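You operate a simulated robot arm through the tools that you are given. There is no shell and no other tool.

You are at the controls of a simulated robot arm. One attempt, no reset.

JOB
Top up the tank to its yellow line from the watering can.
Fine: tank lamp off while pouring and on again after; lid shut, can back. Set down upright: watering can.

The check looks at the end state, three seconds after you hand in, the way a careful person would. Anything else that was tipped, shoved, dropped, spilled or broken makes it a failure. A push-on lid holds only when it is set on centred and level and pressed home; a screw cap is set on level and turned clockwise until tight.

ROBOT AND FRAMES
A 6-joint arm with a two-finger parallel gripper, fixed in place. Base frame: the origin is on the floor under the middle of its stand, x ahead of it, y to its left, z up. Units: m, rad, N and s.
With the tool pointing down near the work surface it reaches from about 0.18 to 0.76 m from the base axis. Its first joint turns from -2.897 to 2.897 rad. Payload 3.91 kg.
The tool frame sits at the grasp point between the pads (the TCP): z along the fingers, y along the line on which they close. The tips reach 0.03 m beyond it. Largest opening 0.11 m; finger width 0.02, thickness 0.01; the body of the gripper, 0.048 by 0.112 m, starts 0.055 m behind the TCP.
Orientation is that of the tool frame in the base frame, as a unit quaternion [w, x, y, z]. With the fingers straight down and closing along the base's y, the tool's x points along the base's -x, its y along +y and its z along -z.

CONTROLS
- The arm moves only by the tool play_rows. Its argument "targets" is a list that holds one entry, the list of rows, each a list of 7 numbers: the gripper command, from -1 (shut) to 1 (fully open), values between in proportion, then the shift along the base's x, y, z in units of 100 mm (1.0 is 100 mm), then the turn, a rotation vector about the base's x, y, z in units of 60 degrees (1.0 is 60 degrees). In form: [[[grip, x, y, z, rx, ry, rz], ...]]. A call has 1 to 20 rows; each row is the pose to reach, as a shift and turn from the pose commanded when the call began. A call with a number of a shift or a turn outside -1 to 1 is refused whole. Each row takes 0.2 s and may step no farther than 0.05 m and 0.15 rad from the row before; otherwise, or with a gripper value out of range, the whole call is refused. A pose out of reach is approached as far as the arm can. The call stops where the force on the tool passes 90 N (or 10 N more than at its start, if that is more) or the arm is blocked; 0.2 s more then pass. Each finger travels about 0.045 m/s and halts on what it meets, pressing with about 34 N; the grip force reading is that of the motor and also rises with nothing between the fingers. The clock runs only during rows and for 0.2 s after the last one: add rows that repeat a pose to give the fingers time. It gives the time, the measured TCP pose, the force on the tool (base axes), the opening and the grip force at its end, in the units of the frame above (readings bear some noise), with the torque about the TCP (base axes, N m) and any sound that the robot's microphone picked up.
- Cameras (640 x 400 px; columns grow to the right, rows downward): "scene" is fixed at [0.0502, 0.4995, 1.6941]; the picture's right is [-0.77, -0.64, 0.00], its down [-0.55, 0.65, -0.53] and it looks along [0.34, -0.40, -0.85] (base axes); focal length 214 px, centre (320, 200). "wrist" rides on the gripper at [0.071, 0.022, -0.107] in the tool frame; the picture's right is [-0.29, 0.96, 0.00], its down [-0.76, -0.23, -0.61] and it looks along [-0.58, -0.18, 0.79] (tool axes); focal length 243 px, centre (320, 200). There is no depth. A picture from a camera that has moved, and an enlarged one, comes with that camera's place and axes in the base frame and with its lens.
- snapshot(camera): a new picture of that camera. No time passes.
- move_column(by): slides the trunk up (or, below 0, down) by that many m; the arm rides with it, the base frame stays. It gives what a move gives, with no picture.
- inspect(camera, box): a new picture of the part [left, top, right, bottom] of that camera's present view, enlarged. No time passes.
- finish_job(): hands the job in; it is judged then, once.

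Places have to be worked out from the pictures, the camera data and where the tool is seen. Open the gripper and draw the arm clear of the work before you hand the job in, unless the task says otherwise.

The tools are called after "Emit:" as a command line: name --argument value ..., lists and objects as JSON in quotes. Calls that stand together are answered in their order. play_rows: Moves the arm, as the interface text tells. Its arguments: {"type":"object","properties":{"targets":{"type":"array"}},"required":["targets"]} The other tools are called the same way: move_column (by) moves the trunk up or down; snapshot (camera) takes a picture; inspect (camera, box) takes an enlarged picture of a part of a camera's view; finish_job () hands the job in.

At the start:

```text
clock: 0.0
tool_pos: [0.3062, 0.1109, 1.419]
ee_rot: [0.0, -0.002, 1.0, -0.001]
force: [0.7, -0.1, 0.1]
moment: [-0.01, 0.01, 0.01]
finger_gap: 0.1103
finger_force: 0.1
trunk travel left (down, up): [-0.59, 0.0]
```

scene: 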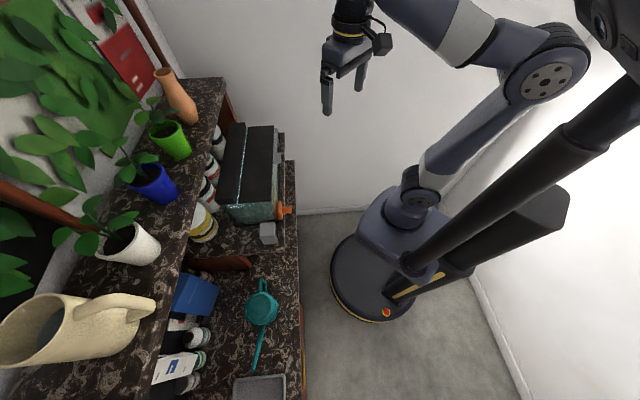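
wrist: 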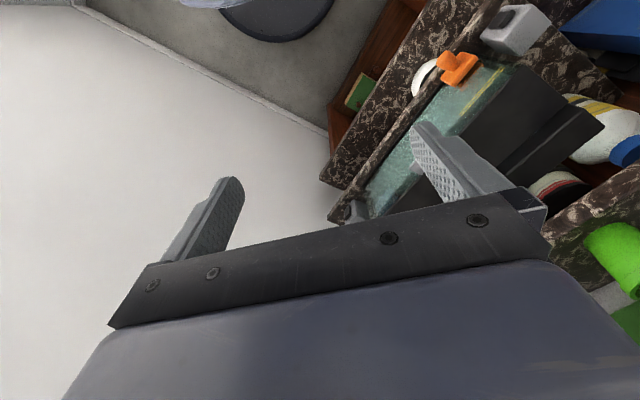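

The scene shows a shelf with plants and a large cream watering can at the upper shelf, and a tank with black lid on the lower shelf. I'll look at enlarged parts first.

Emit:
inspect --camera "scene" --box '[200, 110, 320, 260]'

Emit:
inspect --camera "scene" --box '[0, 200, 200, 400]'

Emit:
inspect --camera "scene" --box '[100, 60, 240, 200]'

Emit:
inspect --camera "scene" --box '[140, 240, 320, 400]'

Emit:
inspect --camera "wrist" --box '[320, 0, 640, 200]'

```text
2.67 times, centred on (260, 185) of scene
camera zoom: at [0.0502, 0.4995, 1.6941], right [-0.77, -0.64, 0.0], down [-0.55, 0.65, -0.53], along [0.34, -0.4, -0.85], focal length 572 px, centre (480, 240)
```

zoom: 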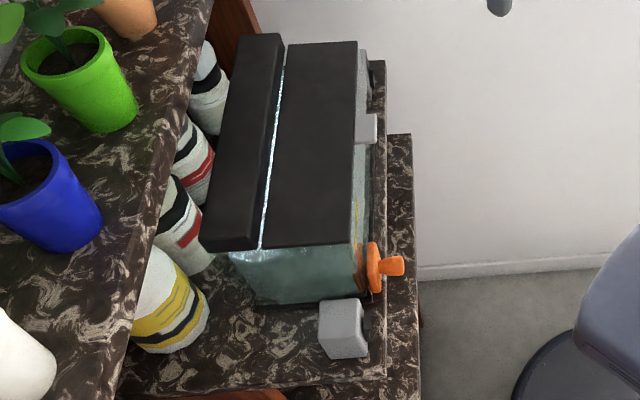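

```text
2.00 times, centred on (100, 300) of scene
camera zoom: at [0.0502, 0.4995, 1.6941], right [-0.77, -0.64, 0.0], down [-0.55, 0.65, -0.53], along [0.34, -0.4, -0.85], focal length 429 px, centre (760, 0)
```

zoom: 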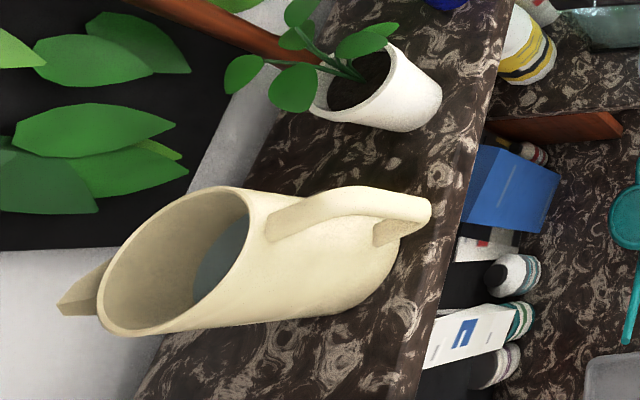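

```text
2.86 times, centred on (170, 130) of scene
camera zoom: at [0.0502, 0.4995, 1.6941], right [-0.77, -0.64, 0.0], down [-0.55, 0.65, -0.53], along [0.34, -0.4, -0.85], focal length 613 px, centre (749, 400)
```

zoom: 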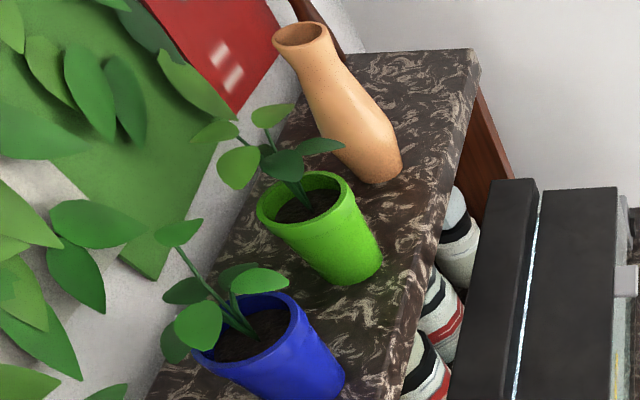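

```text
2.50 times, centred on (230, 320) of scene
camera zoom: at [0.0502, 0.4995, 1.6941], right [-0.77, -0.64, 0.0], down [-0.55, 0.65, -0.53], along [0.34, -0.4, -0.85], focal length 536 px, centre (545, -100)
```

zoom: 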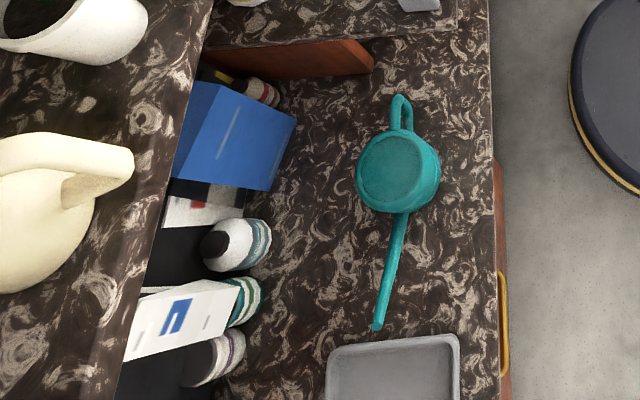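

```text
2.00 times, centred on (480, 100) of wrist
camera zoom: at [0.2342, 0.1315, 1.5259], right [0.29, 0.96, 0.0], down [0.76, -0.23, 0.61], along [0.58, -0.18, -0.79], focal length 485 px, centre (0, 400)
```

zoom: 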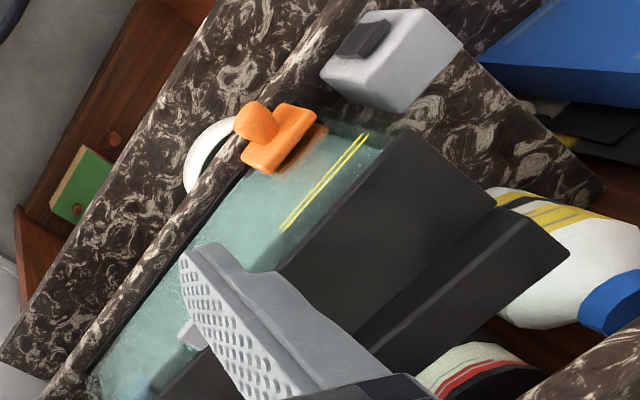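

The tank (with a lamp line, orange fitting and grey box switch) stands on a counter that runs diagonally to the base frame. A teal long-spouted can sits on the counter and a cream jug on the high shelf. I turn the wrist about the vertical to look squarely at the counter.

Emit:
play_rows --targets '[[[1, -0.1, 0.1, 0, 0, 0, 0.125], [1, -0.2, 0.2, 0, 0, 0, 0.25], [1, -0.3, 0.3, 0, 0, 0, 0.375], [1, -0.4, 0.4, 0, 0, 0, 0.5], [1, -0.5, 0.5, 0, 0, 0, 0.625], [1, -0.6, 0.6, 0, 0, 0, 0.75], [1, -0.7, 0.7, 0, 0, 0, 0.875], [1, -0.8, 0.8, 0, 0, 0, 1.0]]]'

Emit:
snapshot --camera "wrist"

Emit:
snapshot --camera "scene"

```text
clock: 1.8
tool_pos: [0.2262, 0.1923, 1.4178]
ee_rot: [0.002, -0.502, 0.865, 0.0]
force: [0.3, -0.1, 0.2]
moment: [0.03, 0.01, 0.03]
finger_gap: 0.11
finger_force: 0.1
trunk travel left (down, up): [-0.59, 0.0]
```

```text
taken
camera wrist: at [0.1717, 0.1405, 1.5252], right [-0.69, 0.73, 0.0], down [0.58, 0.54, 0.61], along [0.44, 0.42, -0.79], focal length 243 px, centre (320, 200)
```

wrist: 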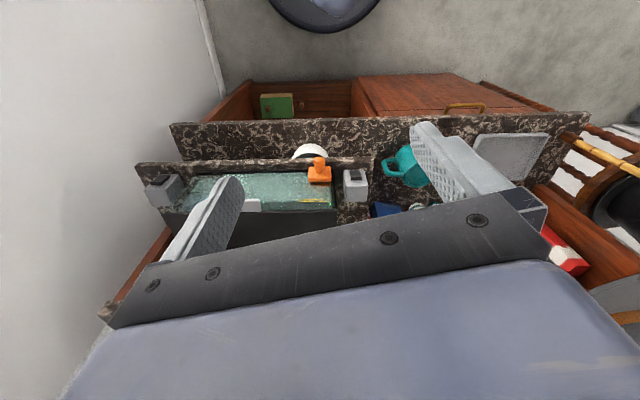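

```text
taken
```

scene: 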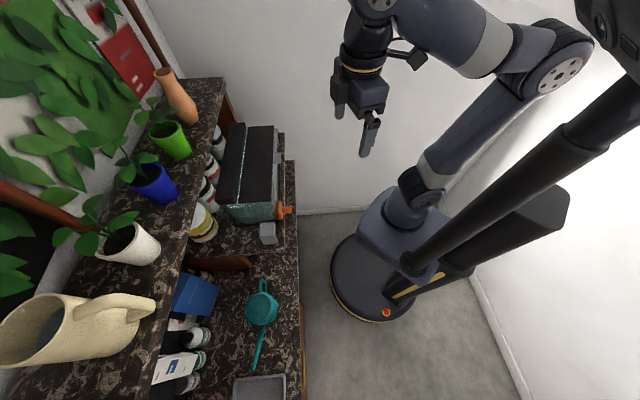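

The wrist view now looks across the counter. I'll enlarge the tank and the teal can.

Emit:
inspect --camera "wrist" --box '[130, 120, 390, 270]'

Emit:
inspect --camera "wrist" --box '[330, 90, 600, 240]'

```text
2.46 times, centred on (260, 195) of wrist
camera zoom: at [0.1717, 0.1405, 1.5252], right [-0.69, 0.73, 0.0], down [0.58, 0.54, 0.61], along [0.44, 0.42, -0.79], focal length 597 px, centre (468, 212)
```

zoom: 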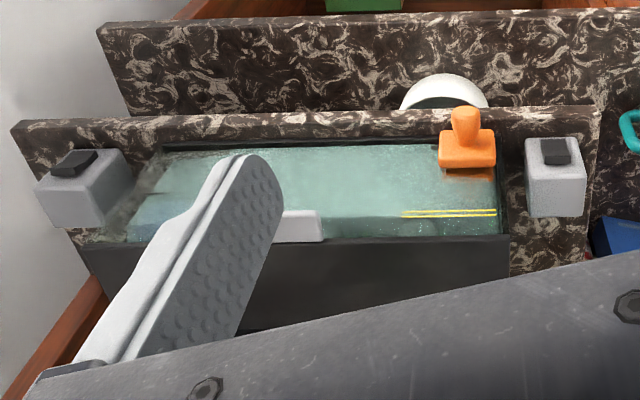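

```text
2.37 times, centred on (465, 165) of wrist
camera zoom: at [0.1717, 0.1405, 1.5252], right [-0.69, 0.73, 0.0], down [0.58, 0.54, 0.61], along [0.44, 0.42, -0.79], focal length 575 px, centre (-24, 283)
```

zoom: 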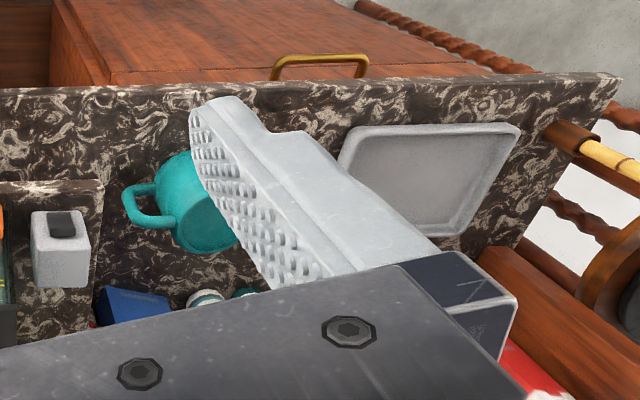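

Two grey boxes with rockers flank the tank, and the yellow line is on the front glass near the orange fitting. I lower the trunk to look closer.

Emit:
move_column --by -0.2

Emit:
snapshot --camera "wrist"

Emit:
snapshot --camera "scene"

```text
clock: 4.0
tool_pos: [0.2265, 0.1914, 1.2185]
ee_rot: [0.002, -0.501, 0.866, 0.0]
force: [0.6, -0.9, 0.9]
moment: [0.02, -0.02, -0.01]
finger_gap: 0.1101
finger_force: 0.0
trunk travel left (down, up): [-0.39, 0.2]
```

```text
taken
camera wrist: at [0.1718, 0.1404, 1.3253], right [-0.68, 0.73, 0.0], down [0.58, 0.54, 0.61], along [0.44, 0.42, -0.79], focal length 243 px, centre (320, 200)
```

wrist: 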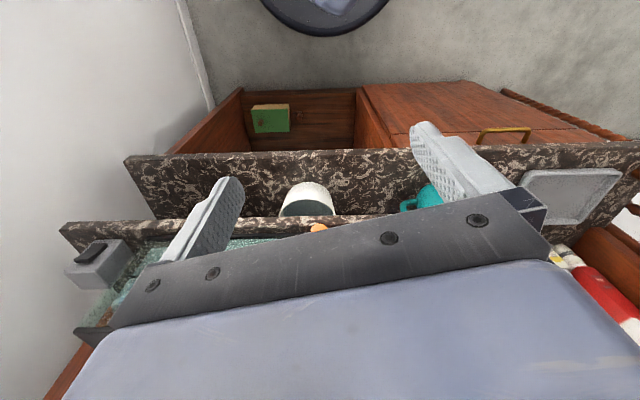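

```text
taken
```

scene: 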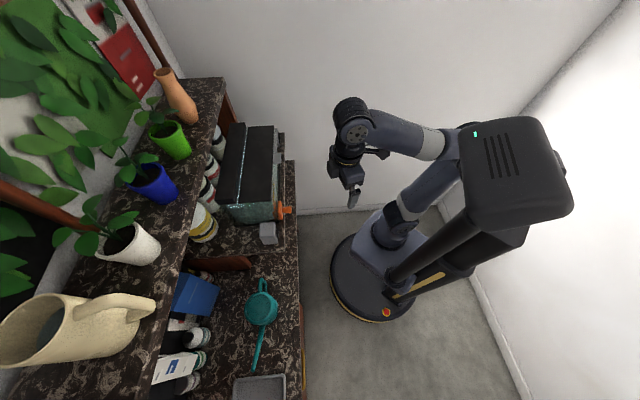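

From the two views I place the tank's lid front edge about 0.50 m out along the (0.71, 0.71) direction at z≈1.19, and a raised ledge under it at ≈1.06. I pitch the gripper forward so the camera sees the tank front and switches.

Emit:
play_rows --targets '[[[1, 0, 0, 0, 0.094, -0.094, 0], [1, 0, 0, 0, 0.188, -0.188, 0], [1, 0, 0, 0, 0.282, -0.282, 0], [1, 0, 0, 0, 0.376, -0.376, 0], [1, 0, 0, 0, 0.47, -0.47, 0]]]'

Emit:
snapshot --camera "wrist"

Emit:
inspect --camera "wrist" --box '[60, 60, 380, 260]'

Emit:
inspect --camera "wrist" --box '[300, 60, 620, 260]'

```text
clock: 5.2
tool_pos: [0.2265, 0.1915, 1.2185]
ee_rot: [0.332, -0.47, 0.813, 0.088]
force: [0.4, 0.2, 0.0]
moment: [-0.03, -0.02, 0.01]
finger_gap: 0.1102
finger_force: 0.0
trunk travel left (down, up): [-0.39, 0.2]
```

```text
taken
camera wrist: at [0.1357, 0.1043, 1.2528], right [-0.69, 0.72, 0.02], down [0.17, 0.13, 0.98], along [0.7, 0.68, -0.21], focal length 243 px, centre (320, 200)
```

wrist: 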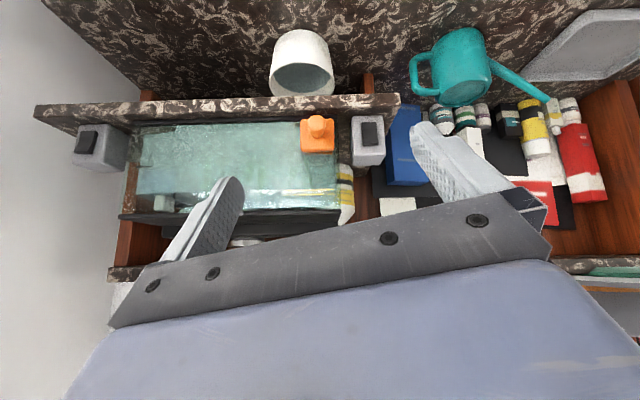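

```text
2.00 times, centred on (220, 160) of wrist
camera zoom: at [0.1357, 0.1043, 1.2528], right [-0.69, 0.72, 0.02], down [0.17, 0.13, 0.98], along [0.7, 0.68, -0.21], focal length 485 px, centre (520, 280)
```

zoom: 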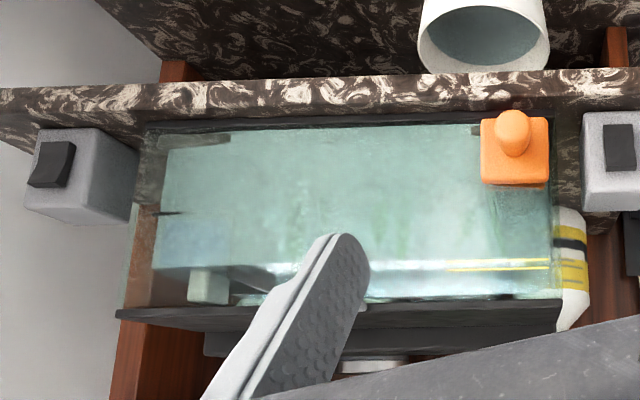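

```text
2.00 times, centred on (460, 160) of wrist
camera zoom: at [0.1357, 0.1043, 1.2528], right [-0.69, 0.72, 0.02], down [0.17, 0.13, 0.98], along [0.7, 0.68, -0.21], focal length 485 px, centre (40, 280)
```

zoom: 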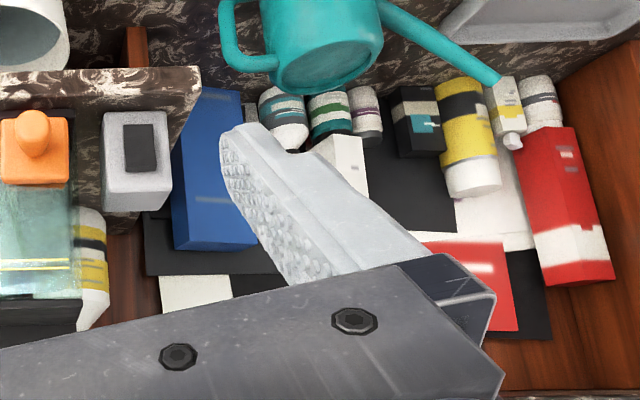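

The teal object is clearly a watering can with handle and long spout. I raise the trunk and shift toward the tank's middle to read the water level and the switches.

Emit:
move_column --by 0.08

Emit:
play_rows --targets '[[[1, 0.3, 0.0, 0, 0, 0, 0], [1, 0.6, 0.03, 0, 0, 0, 0], [1, 0.92, 0.07, 0, 0, 0, 0]]]'

Emit:
snapshot --camera "wrist"

Emit:
inspect --camera "wrist" --box '[240, 50, 440, 190]'

Emit:
inspect --camera "wrist" --box '[60, 50, 260, 190]'

```text
clock: 6.3
tool_pos: [0.2263, 0.1915, 1.2982]
ee_rot: [0.331, -0.469, 0.814, 0.088]
force: [0.5, 0.0, 1.7]
moment: [0.0, 0.03, 0.01]
finger_gap: 0.1102
finger_force: 0.1
trunk travel left (down, up): [-0.47, 0.12]
```

```text
clock: 7.1
tool_pos: [0.3187, 0.1983, 1.2998]
ee_rot: [0.329, -0.471, 0.813, 0.088]
force: [-0.3, 0.3, 0.0]
moment: [-0.01, -0.01, -0.01]
finger_gap: 0.1098
finger_force: 0.2
trunk travel left (down, up): [-0.47, 0.12]
```

```text
taken
camera wrist: at [0.2283, 0.1115, 1.3337], right [-0.69, 0.72, 0.02], down [0.17, 0.14, 0.98], along [0.7, 0.68, -0.22], focal length 243 px, centre (320, 200)
```

wrist: 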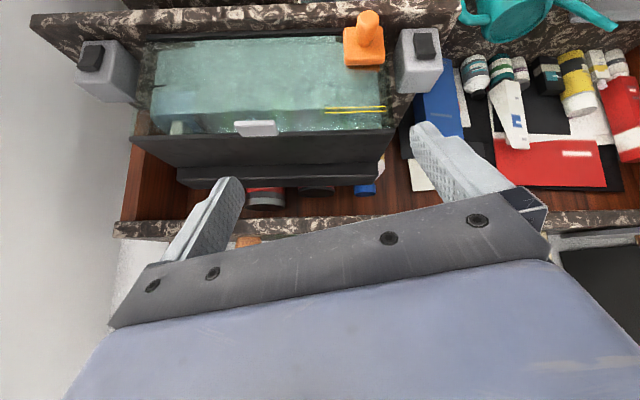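

```text
2.86 times, centred on (340, 120) of wrist
camera zoom: at [0.2283, 0.1115, 1.3337], right [-0.69, 0.72, 0.02], down [0.17, 0.14, 0.98], along [0.7, 0.68, -0.22], focal length 693 px, centre (263, 429)
```

zoom: 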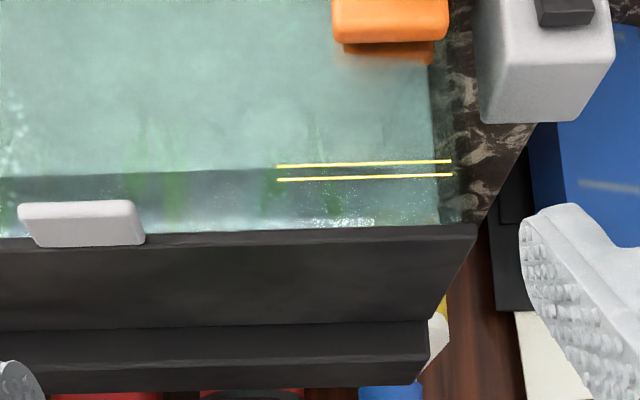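

```text
2.86 times, centred on (160, 120) of wrist
camera zoom: at [0.2283, 0.1115, 1.3337], right [-0.69, 0.72, 0.02], down [0.17, 0.14, 0.98], along [0.7, 0.68, -0.22], focal length 693 px, centre (777, 429)
```

zoom: 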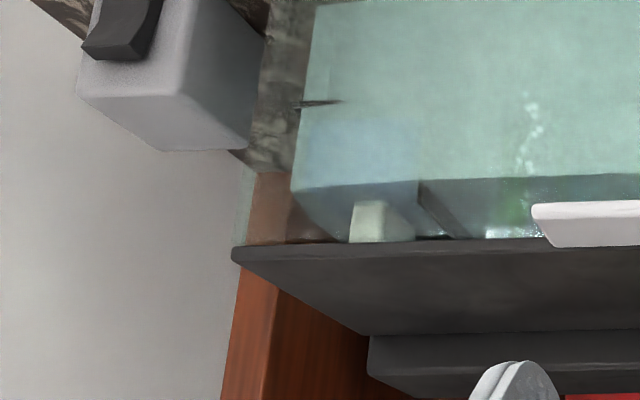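

The zoom renders fine detail, so I'll enlarge tightly on the yellow line, the lid tab and both rockers from here.

Emit:
inspect --camera "wrist" --box '[310, 90, 400, 146]'

Emit:
inspect --camera "wrist" --box '[340, 5, 450, 75]'

Emit:
inspect --camera "wrist" --box '[70, 20, 180, 90]'

Emit:
inspect --camera "wrist" --box '[120, 95, 320, 215]'

Emit:
inspect --camera "scene" --box '[215, 115, 295, 165]'

Emit:
inspect --camera "scene" --box '[215, 185, 305, 250]'

```text
7.11 times, centred on (355, 118) of wrist
camera zoom: at [0.2283, 0.1115, 1.3337], right [-0.69, 0.72, 0.02], down [0.17, 0.14, 0.98], along [0.7, 0.68, -0.22], focal length 1725 px, centre (71, 783)
```

zoom: 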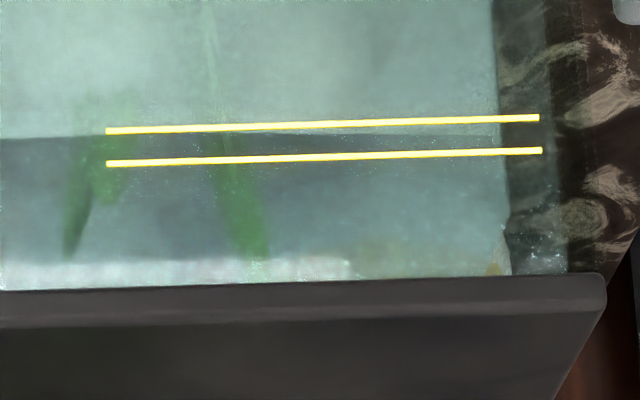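

```text
5.71 times, centred on (395, 40) of wrist
camera zoom: at [0.2283, 0.1115, 1.3337], right [-0.69, 0.72, 0.02], down [0.17, 0.14, 0.98], along [0.7, 0.68, -0.22], focal length 1386 px, centre (-109, 1114)
```

zoom: 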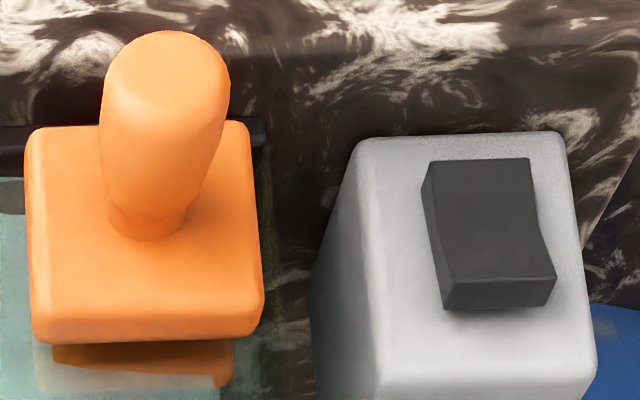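

```text
5.71 times, centred on (125, 55) of wrist
camera zoom: at [0.2283, 0.1115, 1.3337], right [-0.69, 0.72, 0.02], down [0.17, 0.14, 0.98], along [0.7, 0.68, -0.22], focal length 1386 px, centre (1434, 1029)
```

zoom: 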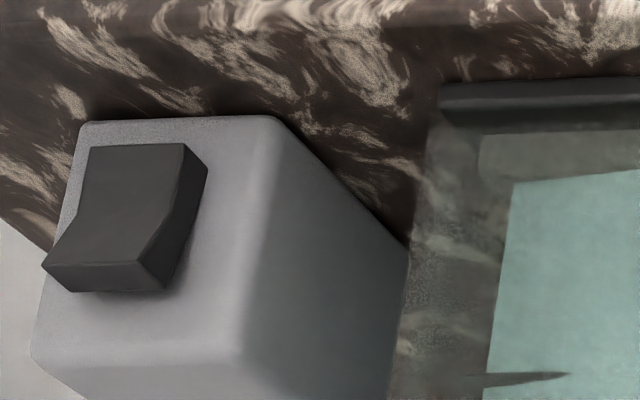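

```text
3.20 times, centred on (220, 155) of wrist
camera zoom: at [0.2283, 0.1115, 1.3337], right [-0.69, 0.72, 0.02], down [0.17, 0.14, 0.98], along [0.7, 0.68, -0.22], focal length 776 px, centre (640, 344)
```

zoom: 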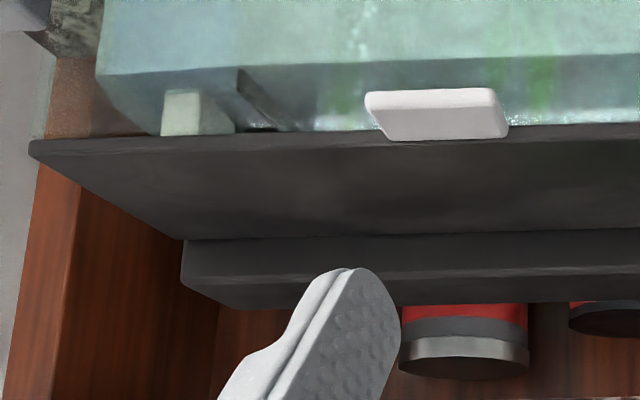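

```text
8.00 times, centred on (255, 140) of scene
camera zoom: at [0.0502, 0.4995, 1.6941], right [-0.77, -0.64, 0.0], down [-0.55, 0.65, -0.53], along [0.34, -0.4, -0.85], focal length 1716 px, centre (840, 680)
```

zoom: 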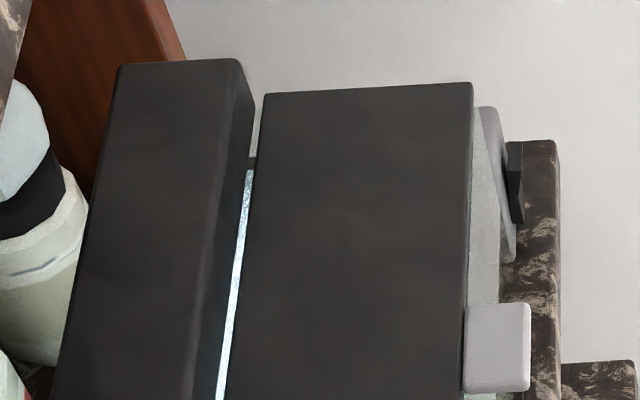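

```text
6.15 times, centred on (260, 218) of scene
camera zoom: at [0.0502, 0.4995, 1.6941], right [-0.77, -0.64, 0.0], down [-0.55, 0.65, -0.53], along [0.34, -0.4, -0.85], focal length 1320 px, centre (689, 92)
```

zoom: 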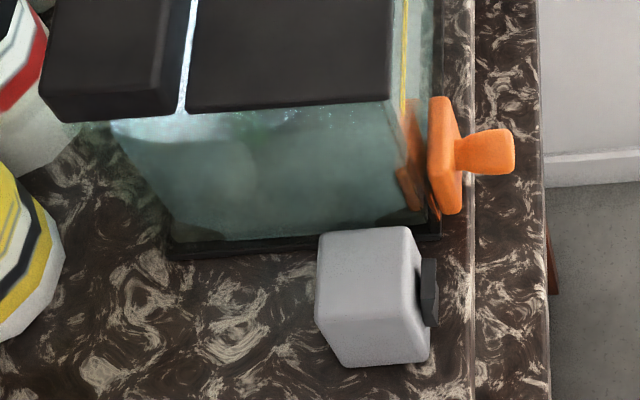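

The orange part is a magnet cleaner; both rockers sit on box fronts. I zoom on the yellow line from above and on the can.

Emit:
inspect --camera "scene" --box '[264, 180, 288, 204]'

Emit:
inspect --camera "scene" --box '[230, 270, 300, 380]'

Emit:
inspect --camera "wrist" --box '[440, 0, 640, 120]'

Emit:
inspect --camera "scene" --box '[0, 280, 170, 380]'

```text
16.00 times, centred on (276, 192) of scene
camera zoom: at [0.0502, 0.4995, 1.6941], right [-0.77, -0.64, 0.0], down [-0.55, 0.65, -0.53], along [0.34, -0.4, -0.85], focal length 3432 px, centre (1024, 328)
```

zoom: 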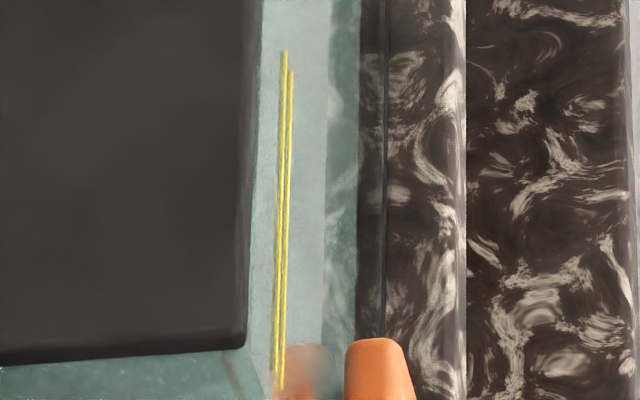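

```text
3.64 times, centred on (265, 325) of scene
camera zoom: at [0.0502, 0.4995, 1.6941], right [-0.77, -0.64, 0.0], down [-0.55, 0.65, -0.53], along [0.34, -0.4, -0.85], focal length 780 px, centre (520, -254)
```

zoom: 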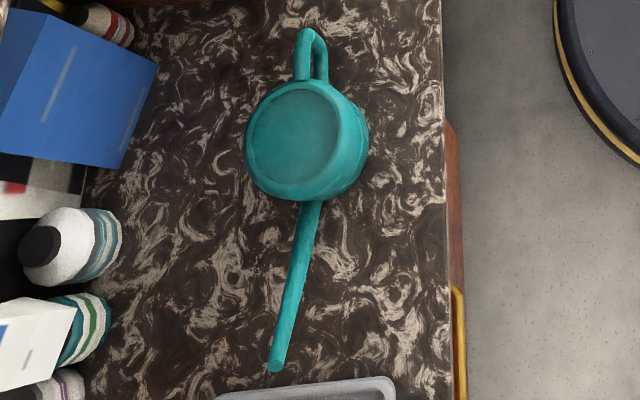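

```text
3.20 times, centred on (540, 60) of wrist
camera zoom: at [0.2283, 0.1115, 1.3337], right [-0.69, 0.72, 0.02], down [0.17, 0.14, 0.98], along [0.7, 0.68, -0.22], focal length 776 px, centre (-384, 648)
```

zoom: 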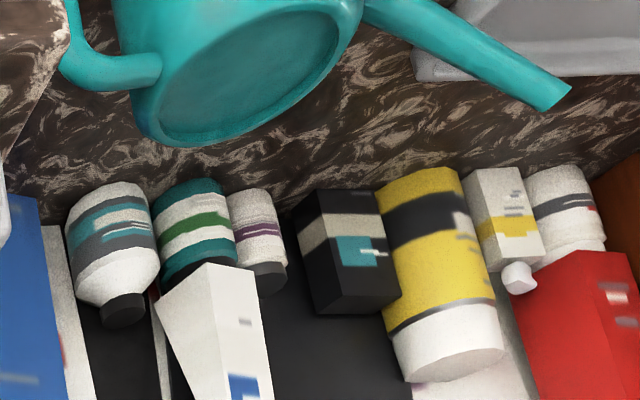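

```text
3.76 times, centred on (85, 330) of scene
camera zoom: at [0.0502, 0.4995, 1.6941], right [-0.77, -0.64, 0.0], down [-0.55, 0.65, -0.53], along [0.34, -0.4, -0.85], focal length 807 px, centre (1205, -289)
```

zoom: 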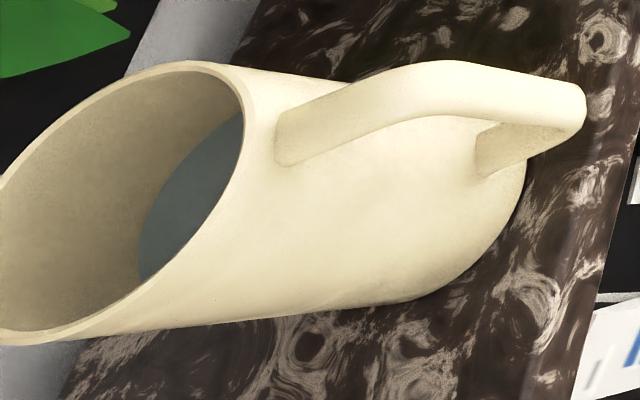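

The two yellow lines are 6 mm apart on the front glass, and the present water line sits about at or just below the lower one. Now I move along the counter to look squarely at the can.

Emit:
play_rows --targets '[[[1, -0.33, 0.22, 0, 0, 0, 0], [1, -0.66, 0.44, 0, 0, 0, 0], [1, -0.98, 0.65, 0, 0, 0, 0]]]'

Emit:
play_rows --targets '[[[1, -0.33, 0.22, 0, 0, 0, 0], [1, -0.66, 0.44, 0, 0, 0, 0], [1, -0.98, 0.65, 0, 0, 0, 0]]]'

Emit:
snapshot --camera "wrist"

Emit:
inspect --camera "wrist" --box '[200, 0, 460, 170]'

```text
clock: 7.9
tool_pos: [0.2181, 0.2619, 1.298]
ee_rot: [0.332, -0.47, 0.813, 0.087]
force: [-0.7, 0.4, -0.6]
moment: [-0.01, 0.02, -0.01]
finger_gap: 0.1102
finger_force: 0.0
trunk travel left (down, up): [-0.47, 0.12]
```

```text
clock: 8.7
tool_pos: [0.1201, 0.3293, 1.296]
ee_rot: [0.331, -0.469, 0.814, 0.088]
force: [-0.4, -0.2, -0.1]
moment: [0.01, 0.04, 0.0]
finger_gap: 0.1103
finger_force: 0.1
trunk travel left (down, up): [-0.47, 0.12]
```

```text
taken
camera wrist: at [0.0287, 0.2412, 1.3311], right [-0.69, 0.72, 0.02], down [0.17, 0.14, 0.98], along [0.7, 0.68, -0.22], focal length 243 px, centre (320, 200)
```

wrist: 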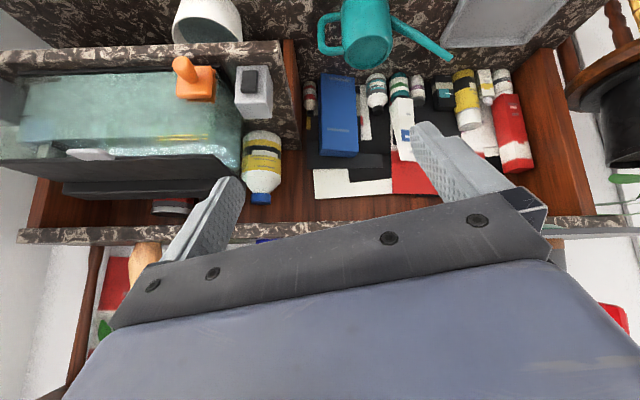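

```text
2.35 times, centred on (330, 85) of wrist
camera zoom: at [0.0287, 0.2412, 1.3311], right [-0.69, 0.72, 0.02], down [0.17, 0.14, 0.98], along [0.7, 0.68, -0.22], focal length 571 px, centre (296, 471)
```

zoom: 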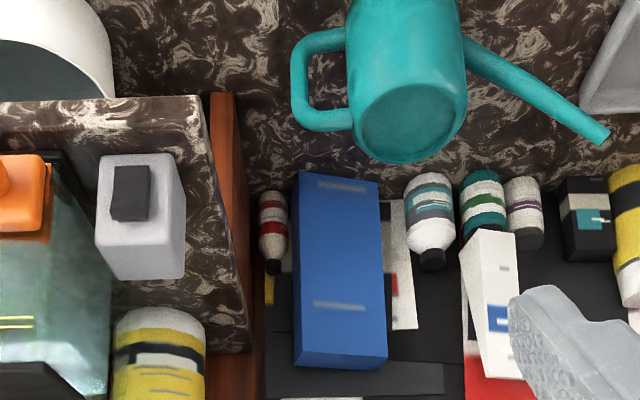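

The can's top is at about (a 0.568, b 0.240) in counter axes, z≈0.97, with its spout tip 0.15 m toward +b. I zoom into the can and the tank side from this view.

Emit:
inspect --camera "wrist" --box '[310, 0, 410, 75]'

Emit:
inspect --camera "scene" --box '[240, 275, 290, 335]'

Emit:
inspect --camera "wrist" --box '[0, 40, 260, 200]'

Emit:
inspect --camera "wrist" --box '[130, 100, 250, 180]'

Emit:
inspect --camera "wrist" --box '[140, 0, 280, 80]'

```text
5.33 times, centred on (360, 38) of wrist
camera zoom: at [0.0287, 0.2412, 1.3311], right [-0.69, 0.72, 0.02], down [0.17, 0.14, 0.98], along [0.7, 0.68, -0.22], focal length 1294 px, centre (107, 1067)
```

zoom: 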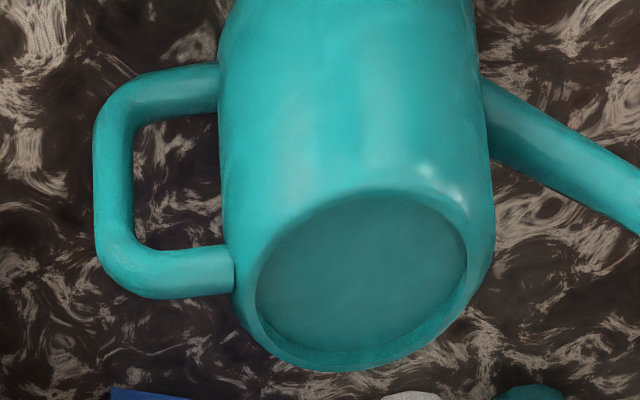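

```text
6.67 times, centred on (265, 305) of scene
camera zoom: at [0.0502, 0.4995, 1.6941], right [-0.77, -0.64, 0.0], down [-0.55, 0.65, -0.53], along [0.34, -0.4, -0.85], focal length 1430 px, centre (687, -500)
```

zoom: 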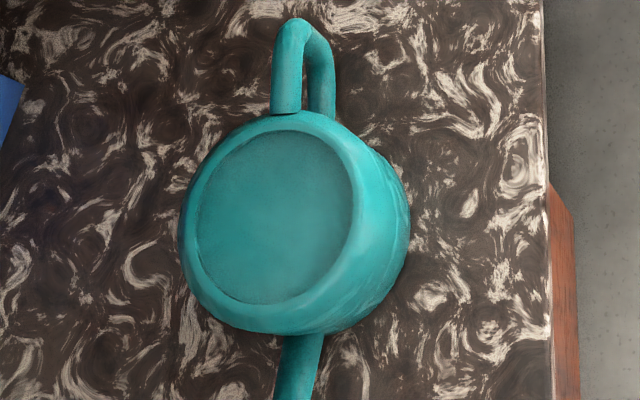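

```text
2.46 times, centred on (130, 120) of wrist
camera zoom: at [0.0287, 0.2412, 1.3311], right [-0.69, 0.72, 0.02], down [0.17, 0.14, 0.98], along [0.7, 0.68, -0.22], focal length 597 px, centre (788, 397)
```

zoom: 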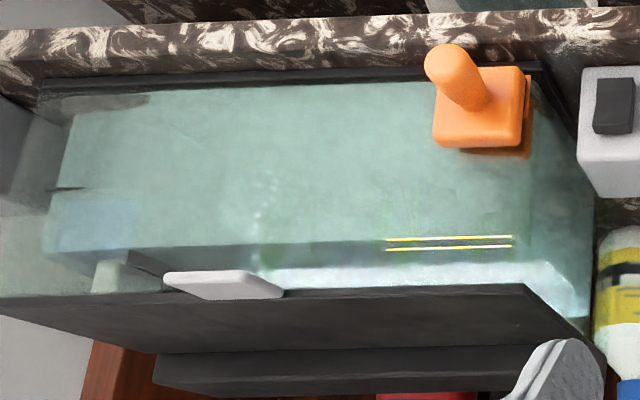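

```text
5.00 times, centred on (190, 140) of wrist
camera zoom: at [0.0287, 0.2412, 1.3311], right [-0.69, 0.72, 0.02], down [0.17, 0.14, 0.98], along [0.7, 0.68, -0.22], focal length 1213 px, centre (970, 500)
```

zoom: 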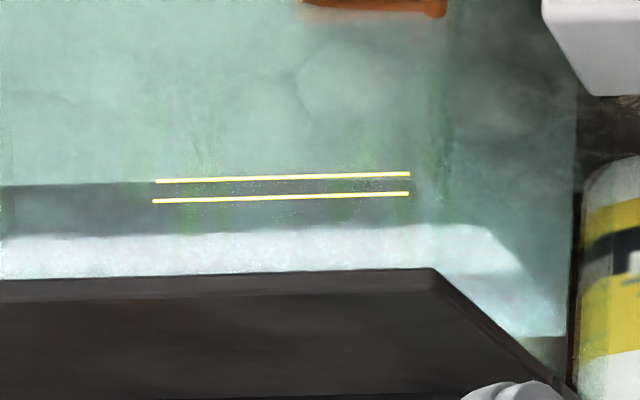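

```text
4.57 times, centred on (210, 40) of wrist
camera zoom: at [0.0287, 0.2412, 1.3311], right [-0.69, 0.72, 0.02], down [0.17, 0.14, 0.98], along [0.7, 0.68, -0.22], focal length 1109 px, centre (823, 931)
```

zoom: 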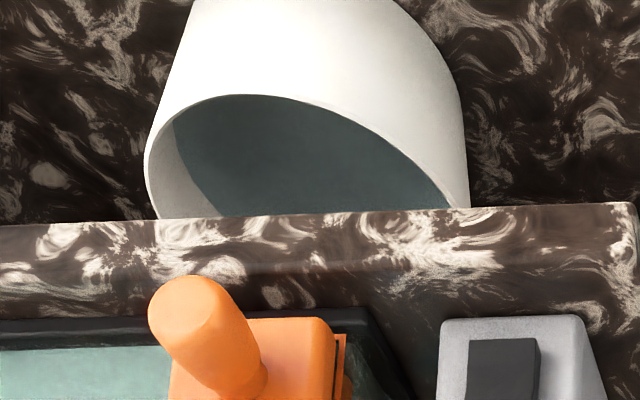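

The can is nearly full, and the cup stands beneath the ledge, out of the way. First the lamp: I square up the wrist yaw, pitch it further forward and go to a spot in front of the near switch box, fingers closing.

Emit:
play_rows --targets '[[[0, 0.45, 0, 0, 0.057, 0.057, -0.096], [-1, 0.9, 0, 0, 0.114, 0.114, -0.192]]]'

Emit:
play_rows --targets '[[[-1, 0.2, -0.06, -0.2, 0.0885, -0.0885, 0], [-1, 0.4, -0.13, -0.4, 0.177, -0.177, 0], [-1, 0.4, -0.13, -0.6, 0.177, -0.177, 0], [-1, 0.4, -0.13, -0.85, 0.177, -0.177, 0]]]'

Emit:
snapshot --camera "wrist"

```text
clock: 9.3
tool_pos: [0.2097, 0.327, 1.2957]
ee_rot: [0.316, -0.359, 0.869, 0.13]
force: [0.2, -0.6, 1.1]
moment: [-0.01, 0.0, -0.01]
finger_gap: 0.0585
finger_force: 0.1
trunk travel left (down, up): [-0.47, 0.12]
```

```text
clock: 10.3
tool_pos: [0.2521, 0.3149, 1.2154]
ee_rot: [0.427, -0.34, 0.819, 0.177]
force: [-0.7, -0.1, -0.5]
moment: [-0.01, -0.01, -0.01]
finger_gap: 0.0001
finger_force: 30.1
trunk travel left (down, up): [-0.47, 0.12]
```

```text
taken
camera wrist: at [0.1449, 0.2402, 1.217], right [-0.56, 0.79, 0.24], down [0.12, -0.21, 0.97], along [0.82, 0.57, 0.02], focal length 243 px, centre (320, 200)
```

wrist: 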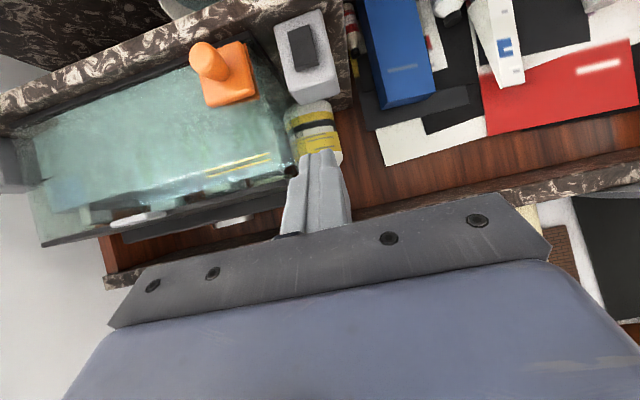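

Orientation is square now. I check the water line from this flatter angle before pressing the switch.

Emit:
inspect --camera "wrist" --box '[180, 130, 300, 205]'

Emit:
inspect --camera "wrist" --box '[260, 0, 360, 110]'

Emit:
inspect --camera "wrist" --box '[0, 100, 220, 260]'

```text
5.33 times, centred on (240, 168) of wrist
camera zoom: at [0.1449, 0.2402, 1.217], right [-0.56, 0.79, 0.24], down [0.12, -0.21, 0.97], along [0.82, 0.57, 0.02], focal length 1294 px, centre (747, 373)
```

zoom: 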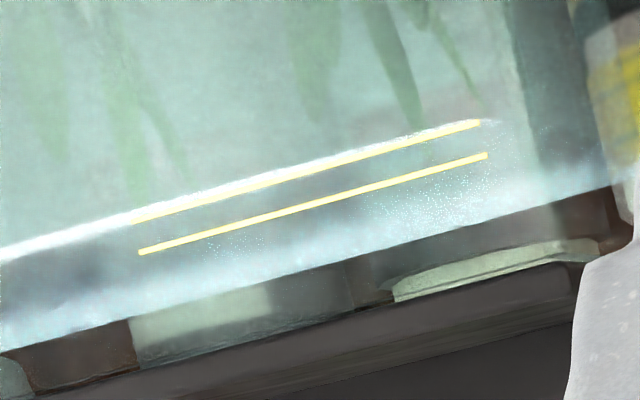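

```text
3.64 times, centred on (310, 55) of wrist
camera zoom: at [0.1449, 0.2402, 1.217], right [-0.56, 0.79, 0.24], down [0.12, -0.21, 0.97], along [0.82, 0.57, 0.02], focal length 882 px, centre (356, 727)
```

zoom: 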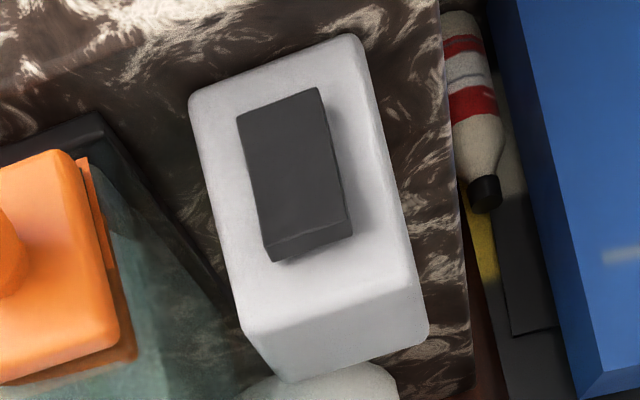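

```text
2.50 times, centred on (110, 180) of wrist
camera zoom: at [0.1449, 0.2402, 1.217], right [-0.56, 0.79, 0.24], down [0.12, -0.21, 0.97], along [0.82, 0.57, 0.02], focal length 606 px, centre (845, 250)
```

zoom: 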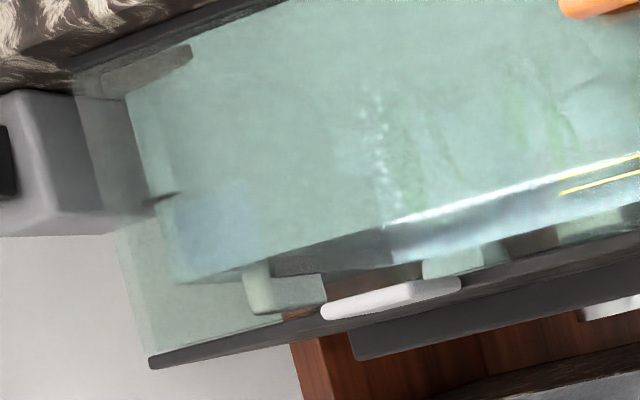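

The water edge lies about 2 mm below the lower yellow line. The near rocker spans z≈1.065–1.10 at b≈0.047, upper half standing proud; I lower to its height.

Emit:
move_column --by -0.1

Emit:
snapshot --camera "wrist"

Emit:
inspect --camera "scene" --box '[240, 170, 330, 250]'

```text
clock: 11.7
tool_pos: [0.2503, 0.3158, 1.115]
ee_rot: [0.427, -0.34, 0.819, 0.177]
force: [-0.3, 0.8, -0.4]
moment: [-0.01, 0.04, 0.01]
finger_gap: 0.0001
finger_force: 34.2
trunk travel left (down, up): [-0.37, 0.22]
```

```text
taken
camera wrist: at [0.1448, 0.2403, 1.1173], right [-0.56, 0.79, 0.24], down [0.12, -0.21, 0.97], along [0.82, 0.57, 0.02], focal length 243 px, centre (320, 200)
```

wrist: 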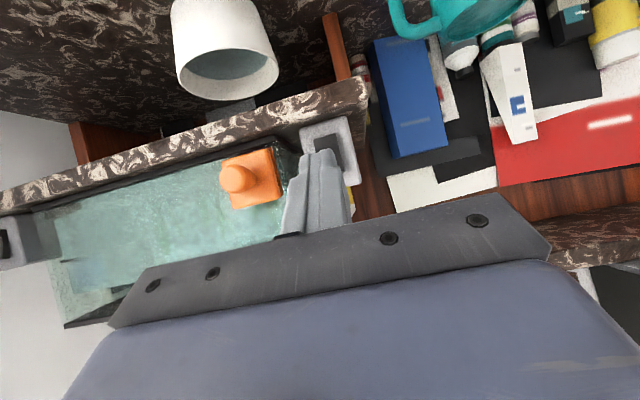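

```text
5.00 times, centred on (285, 210) of scene
camera zoom: at [0.0502, 0.4995, 1.6941], right [-0.77, -0.64, 0.0], down [-0.55, 0.65, -0.53], along [0.34, -0.4, -0.85], focal length 1072 px, centre (495, 150)
```

zoom: 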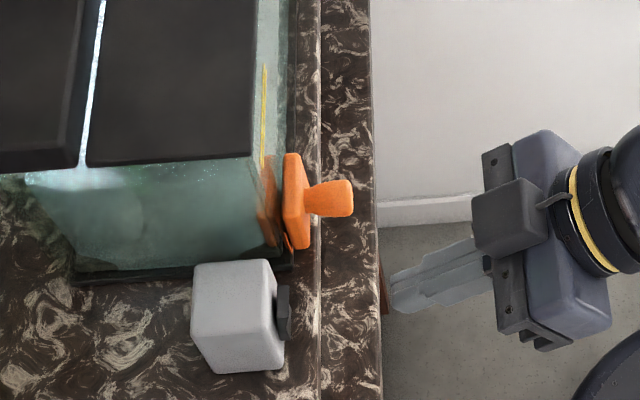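

The projected fingertip and rocker positions match my estimates. I close in to just short of the rocker, then push gently.

Emit:
play_rows --targets '[[[-1, 0.1, 0.1, -0.13, 0, 0, 0], [-1, 0.31, 0.31, -0.13, 0, 0, 0], [-1, 0.31, 0.31, -0.13, 0, 0, 0]]]'

Emit:
inspect --camera "scene" --box '[240, 170, 330, 250]'

Emit:
inspect --camera "wrist" --box '[220, 80, 420, 220]'

```text
clock: 12.5
tool_pos: [0.281, 0.3477, 1.1002]
ee_rot: [0.427, -0.339, 0.819, 0.177]
force: [-0.9, -0.5, 0.2]
moment: [-0.01, 0.01, -0.01]
finger_gap: 0.0
finger_force: 34.1
trunk travel left (down, up): [-0.37, 0.22]
```

```text
5.00 times, centred on (285, 210) of scene
camera zoom: at [0.0502, 0.4995, 1.6941], right [-0.77, -0.64, 0.0], down [-0.55, 0.65, -0.53], along [0.34, -0.4, -0.85], focal length 1072 px, centre (495, 150)
```

zoom: 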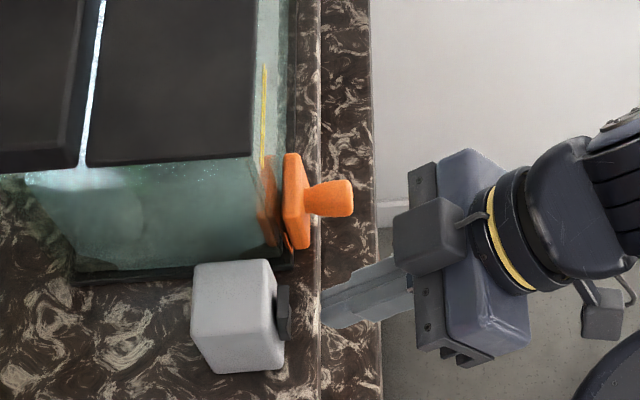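

```text
2.86 times, centred on (320, 150) of wrist
camera zoom: at [0.1753, 0.2718, 1.1043], right [-0.56, 0.79, 0.24], down [0.12, -0.21, 0.97], along [0.82, 0.57, 0.02], focal length 693 px, centre (320, 343)
```

zoom: 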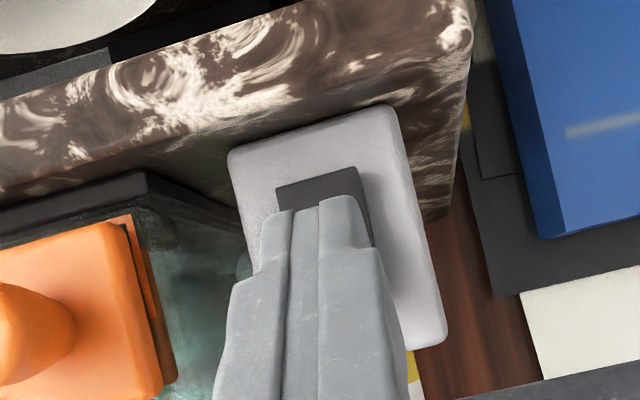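

Fingertips are about 1 cm from the rocker's upper half. I push in millimetre steps and watch the force.

Emit:
play_rows --targets '[[[-1, 0.03, 0.03, 0, 0, 0, 0], [-1, 0.06, 0.06, 0, 0, 0, 0]]]'

Emit:
play_rows --targets '[[[-1, 0.014, 0.014, 0, 0, 0, 0], [-1, 0.028, 0.028, 0, 0, 0, 0]]]'

Emit:
inspect --camera "scene" --box '[240, 170, 330, 250]'

```text
clock: 13.1
tool_pos: [0.2896, 0.3534, 1.1015]
ee_rot: [0.427, -0.34, 0.819, 0.177]
force: [0.6, 0.3, 0.1]
moment: [-0.02, 0.03, 0.01]
finger_gap: 0.0002
finger_force: 34.5
trunk travel left (down, up): [-0.37, 0.22]
```

```text
clock: 13.7
tool_pos: [0.2932, 0.3553, 1.1006]
ee_rot: [0.427, -0.34, 0.819, 0.177]
force: [0.4, 0.2, -0.7]
moment: [-0.01, 0.03, 0.01]
finger_gap: 0.0
finger_force: 34.1
trunk travel left (down, up): [-0.37, 0.22]
```

```text
5.00 times, centred on (285, 210) of scene
camera zoom: at [0.0502, 0.4995, 1.6941], right [-0.77, -0.64, 0.0], down [-0.55, 0.65, -0.53], along [0.34, -0.4, -0.85], focal length 1072 px, centre (495, 150)
```

zoom: 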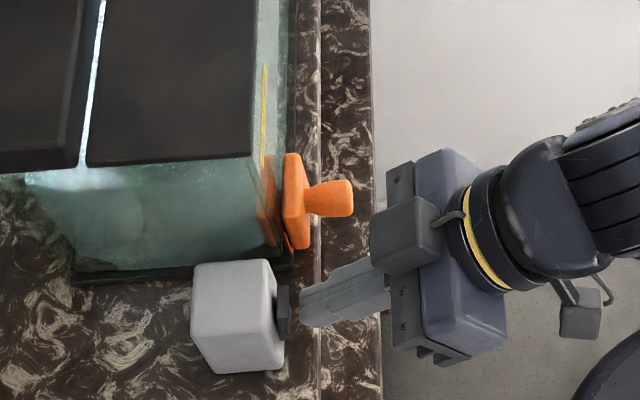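

No contact yet, with about 6 mm to go. I continue pushing in small steps.

Emit:
play_rows --targets '[[[-1, 0.014, 0.014, 0, 0, 0, 0], [-1, 0.028, 0.028, 0, 0, 0, 0], [-1, 0.042, 0.042, 0, 0, 0, 0]]]'

Emit:
play_rows --targets '[[[-1, 0.014, 0.014, 0, 0, 0, 0], [-1, 0.028, 0.028, 0, 0, 0, 0]]]'

Emit:
inspect --camera "scene" --box '[240, 170, 330, 250]'

```text
clock: 14.5
tool_pos: [0.296, 0.3581, 1.1009]
ee_rot: [0.426, -0.34, 0.82, 0.177]
force: [-7.4, -6.0, -2.5]
moment: [-0.07, 0.15, 0.04]
finger_gap: 0.0001
finger_force: 34.4
trunk travel left (down, up): [-0.37, 0.22]
```

```text
clock: 15.1
tool_pos: [0.2958, 0.3594, 1.1002]
ee_rot: [0.426, -0.339, 0.82, 0.175]
force: [-23.0, -27.8, -6.7]
moment: [-0.19, 0.5, -0.12]
finger_gap: 0.0
finger_force: 33.9
trunk travel left (down, up): [-0.37, 0.22]
```

```text
5.00 times, centred on (285, 210) of scene
camera zoom: at [0.0502, 0.4995, 1.6941], right [-0.77, -0.64, 0.0], down [-0.55, 0.65, -0.53], along [0.34, -0.4, -0.85], focal length 1072 px, centre (495, 150)
```

zoom: 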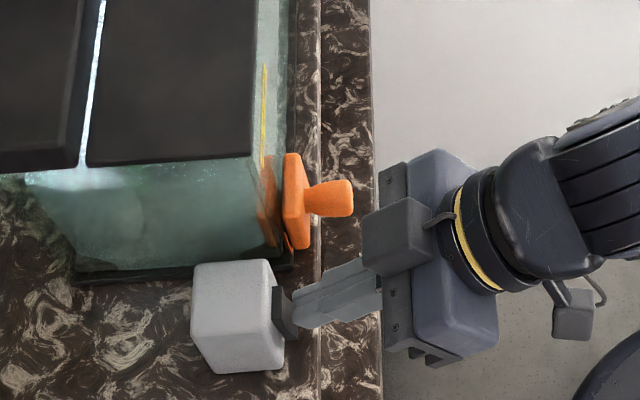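

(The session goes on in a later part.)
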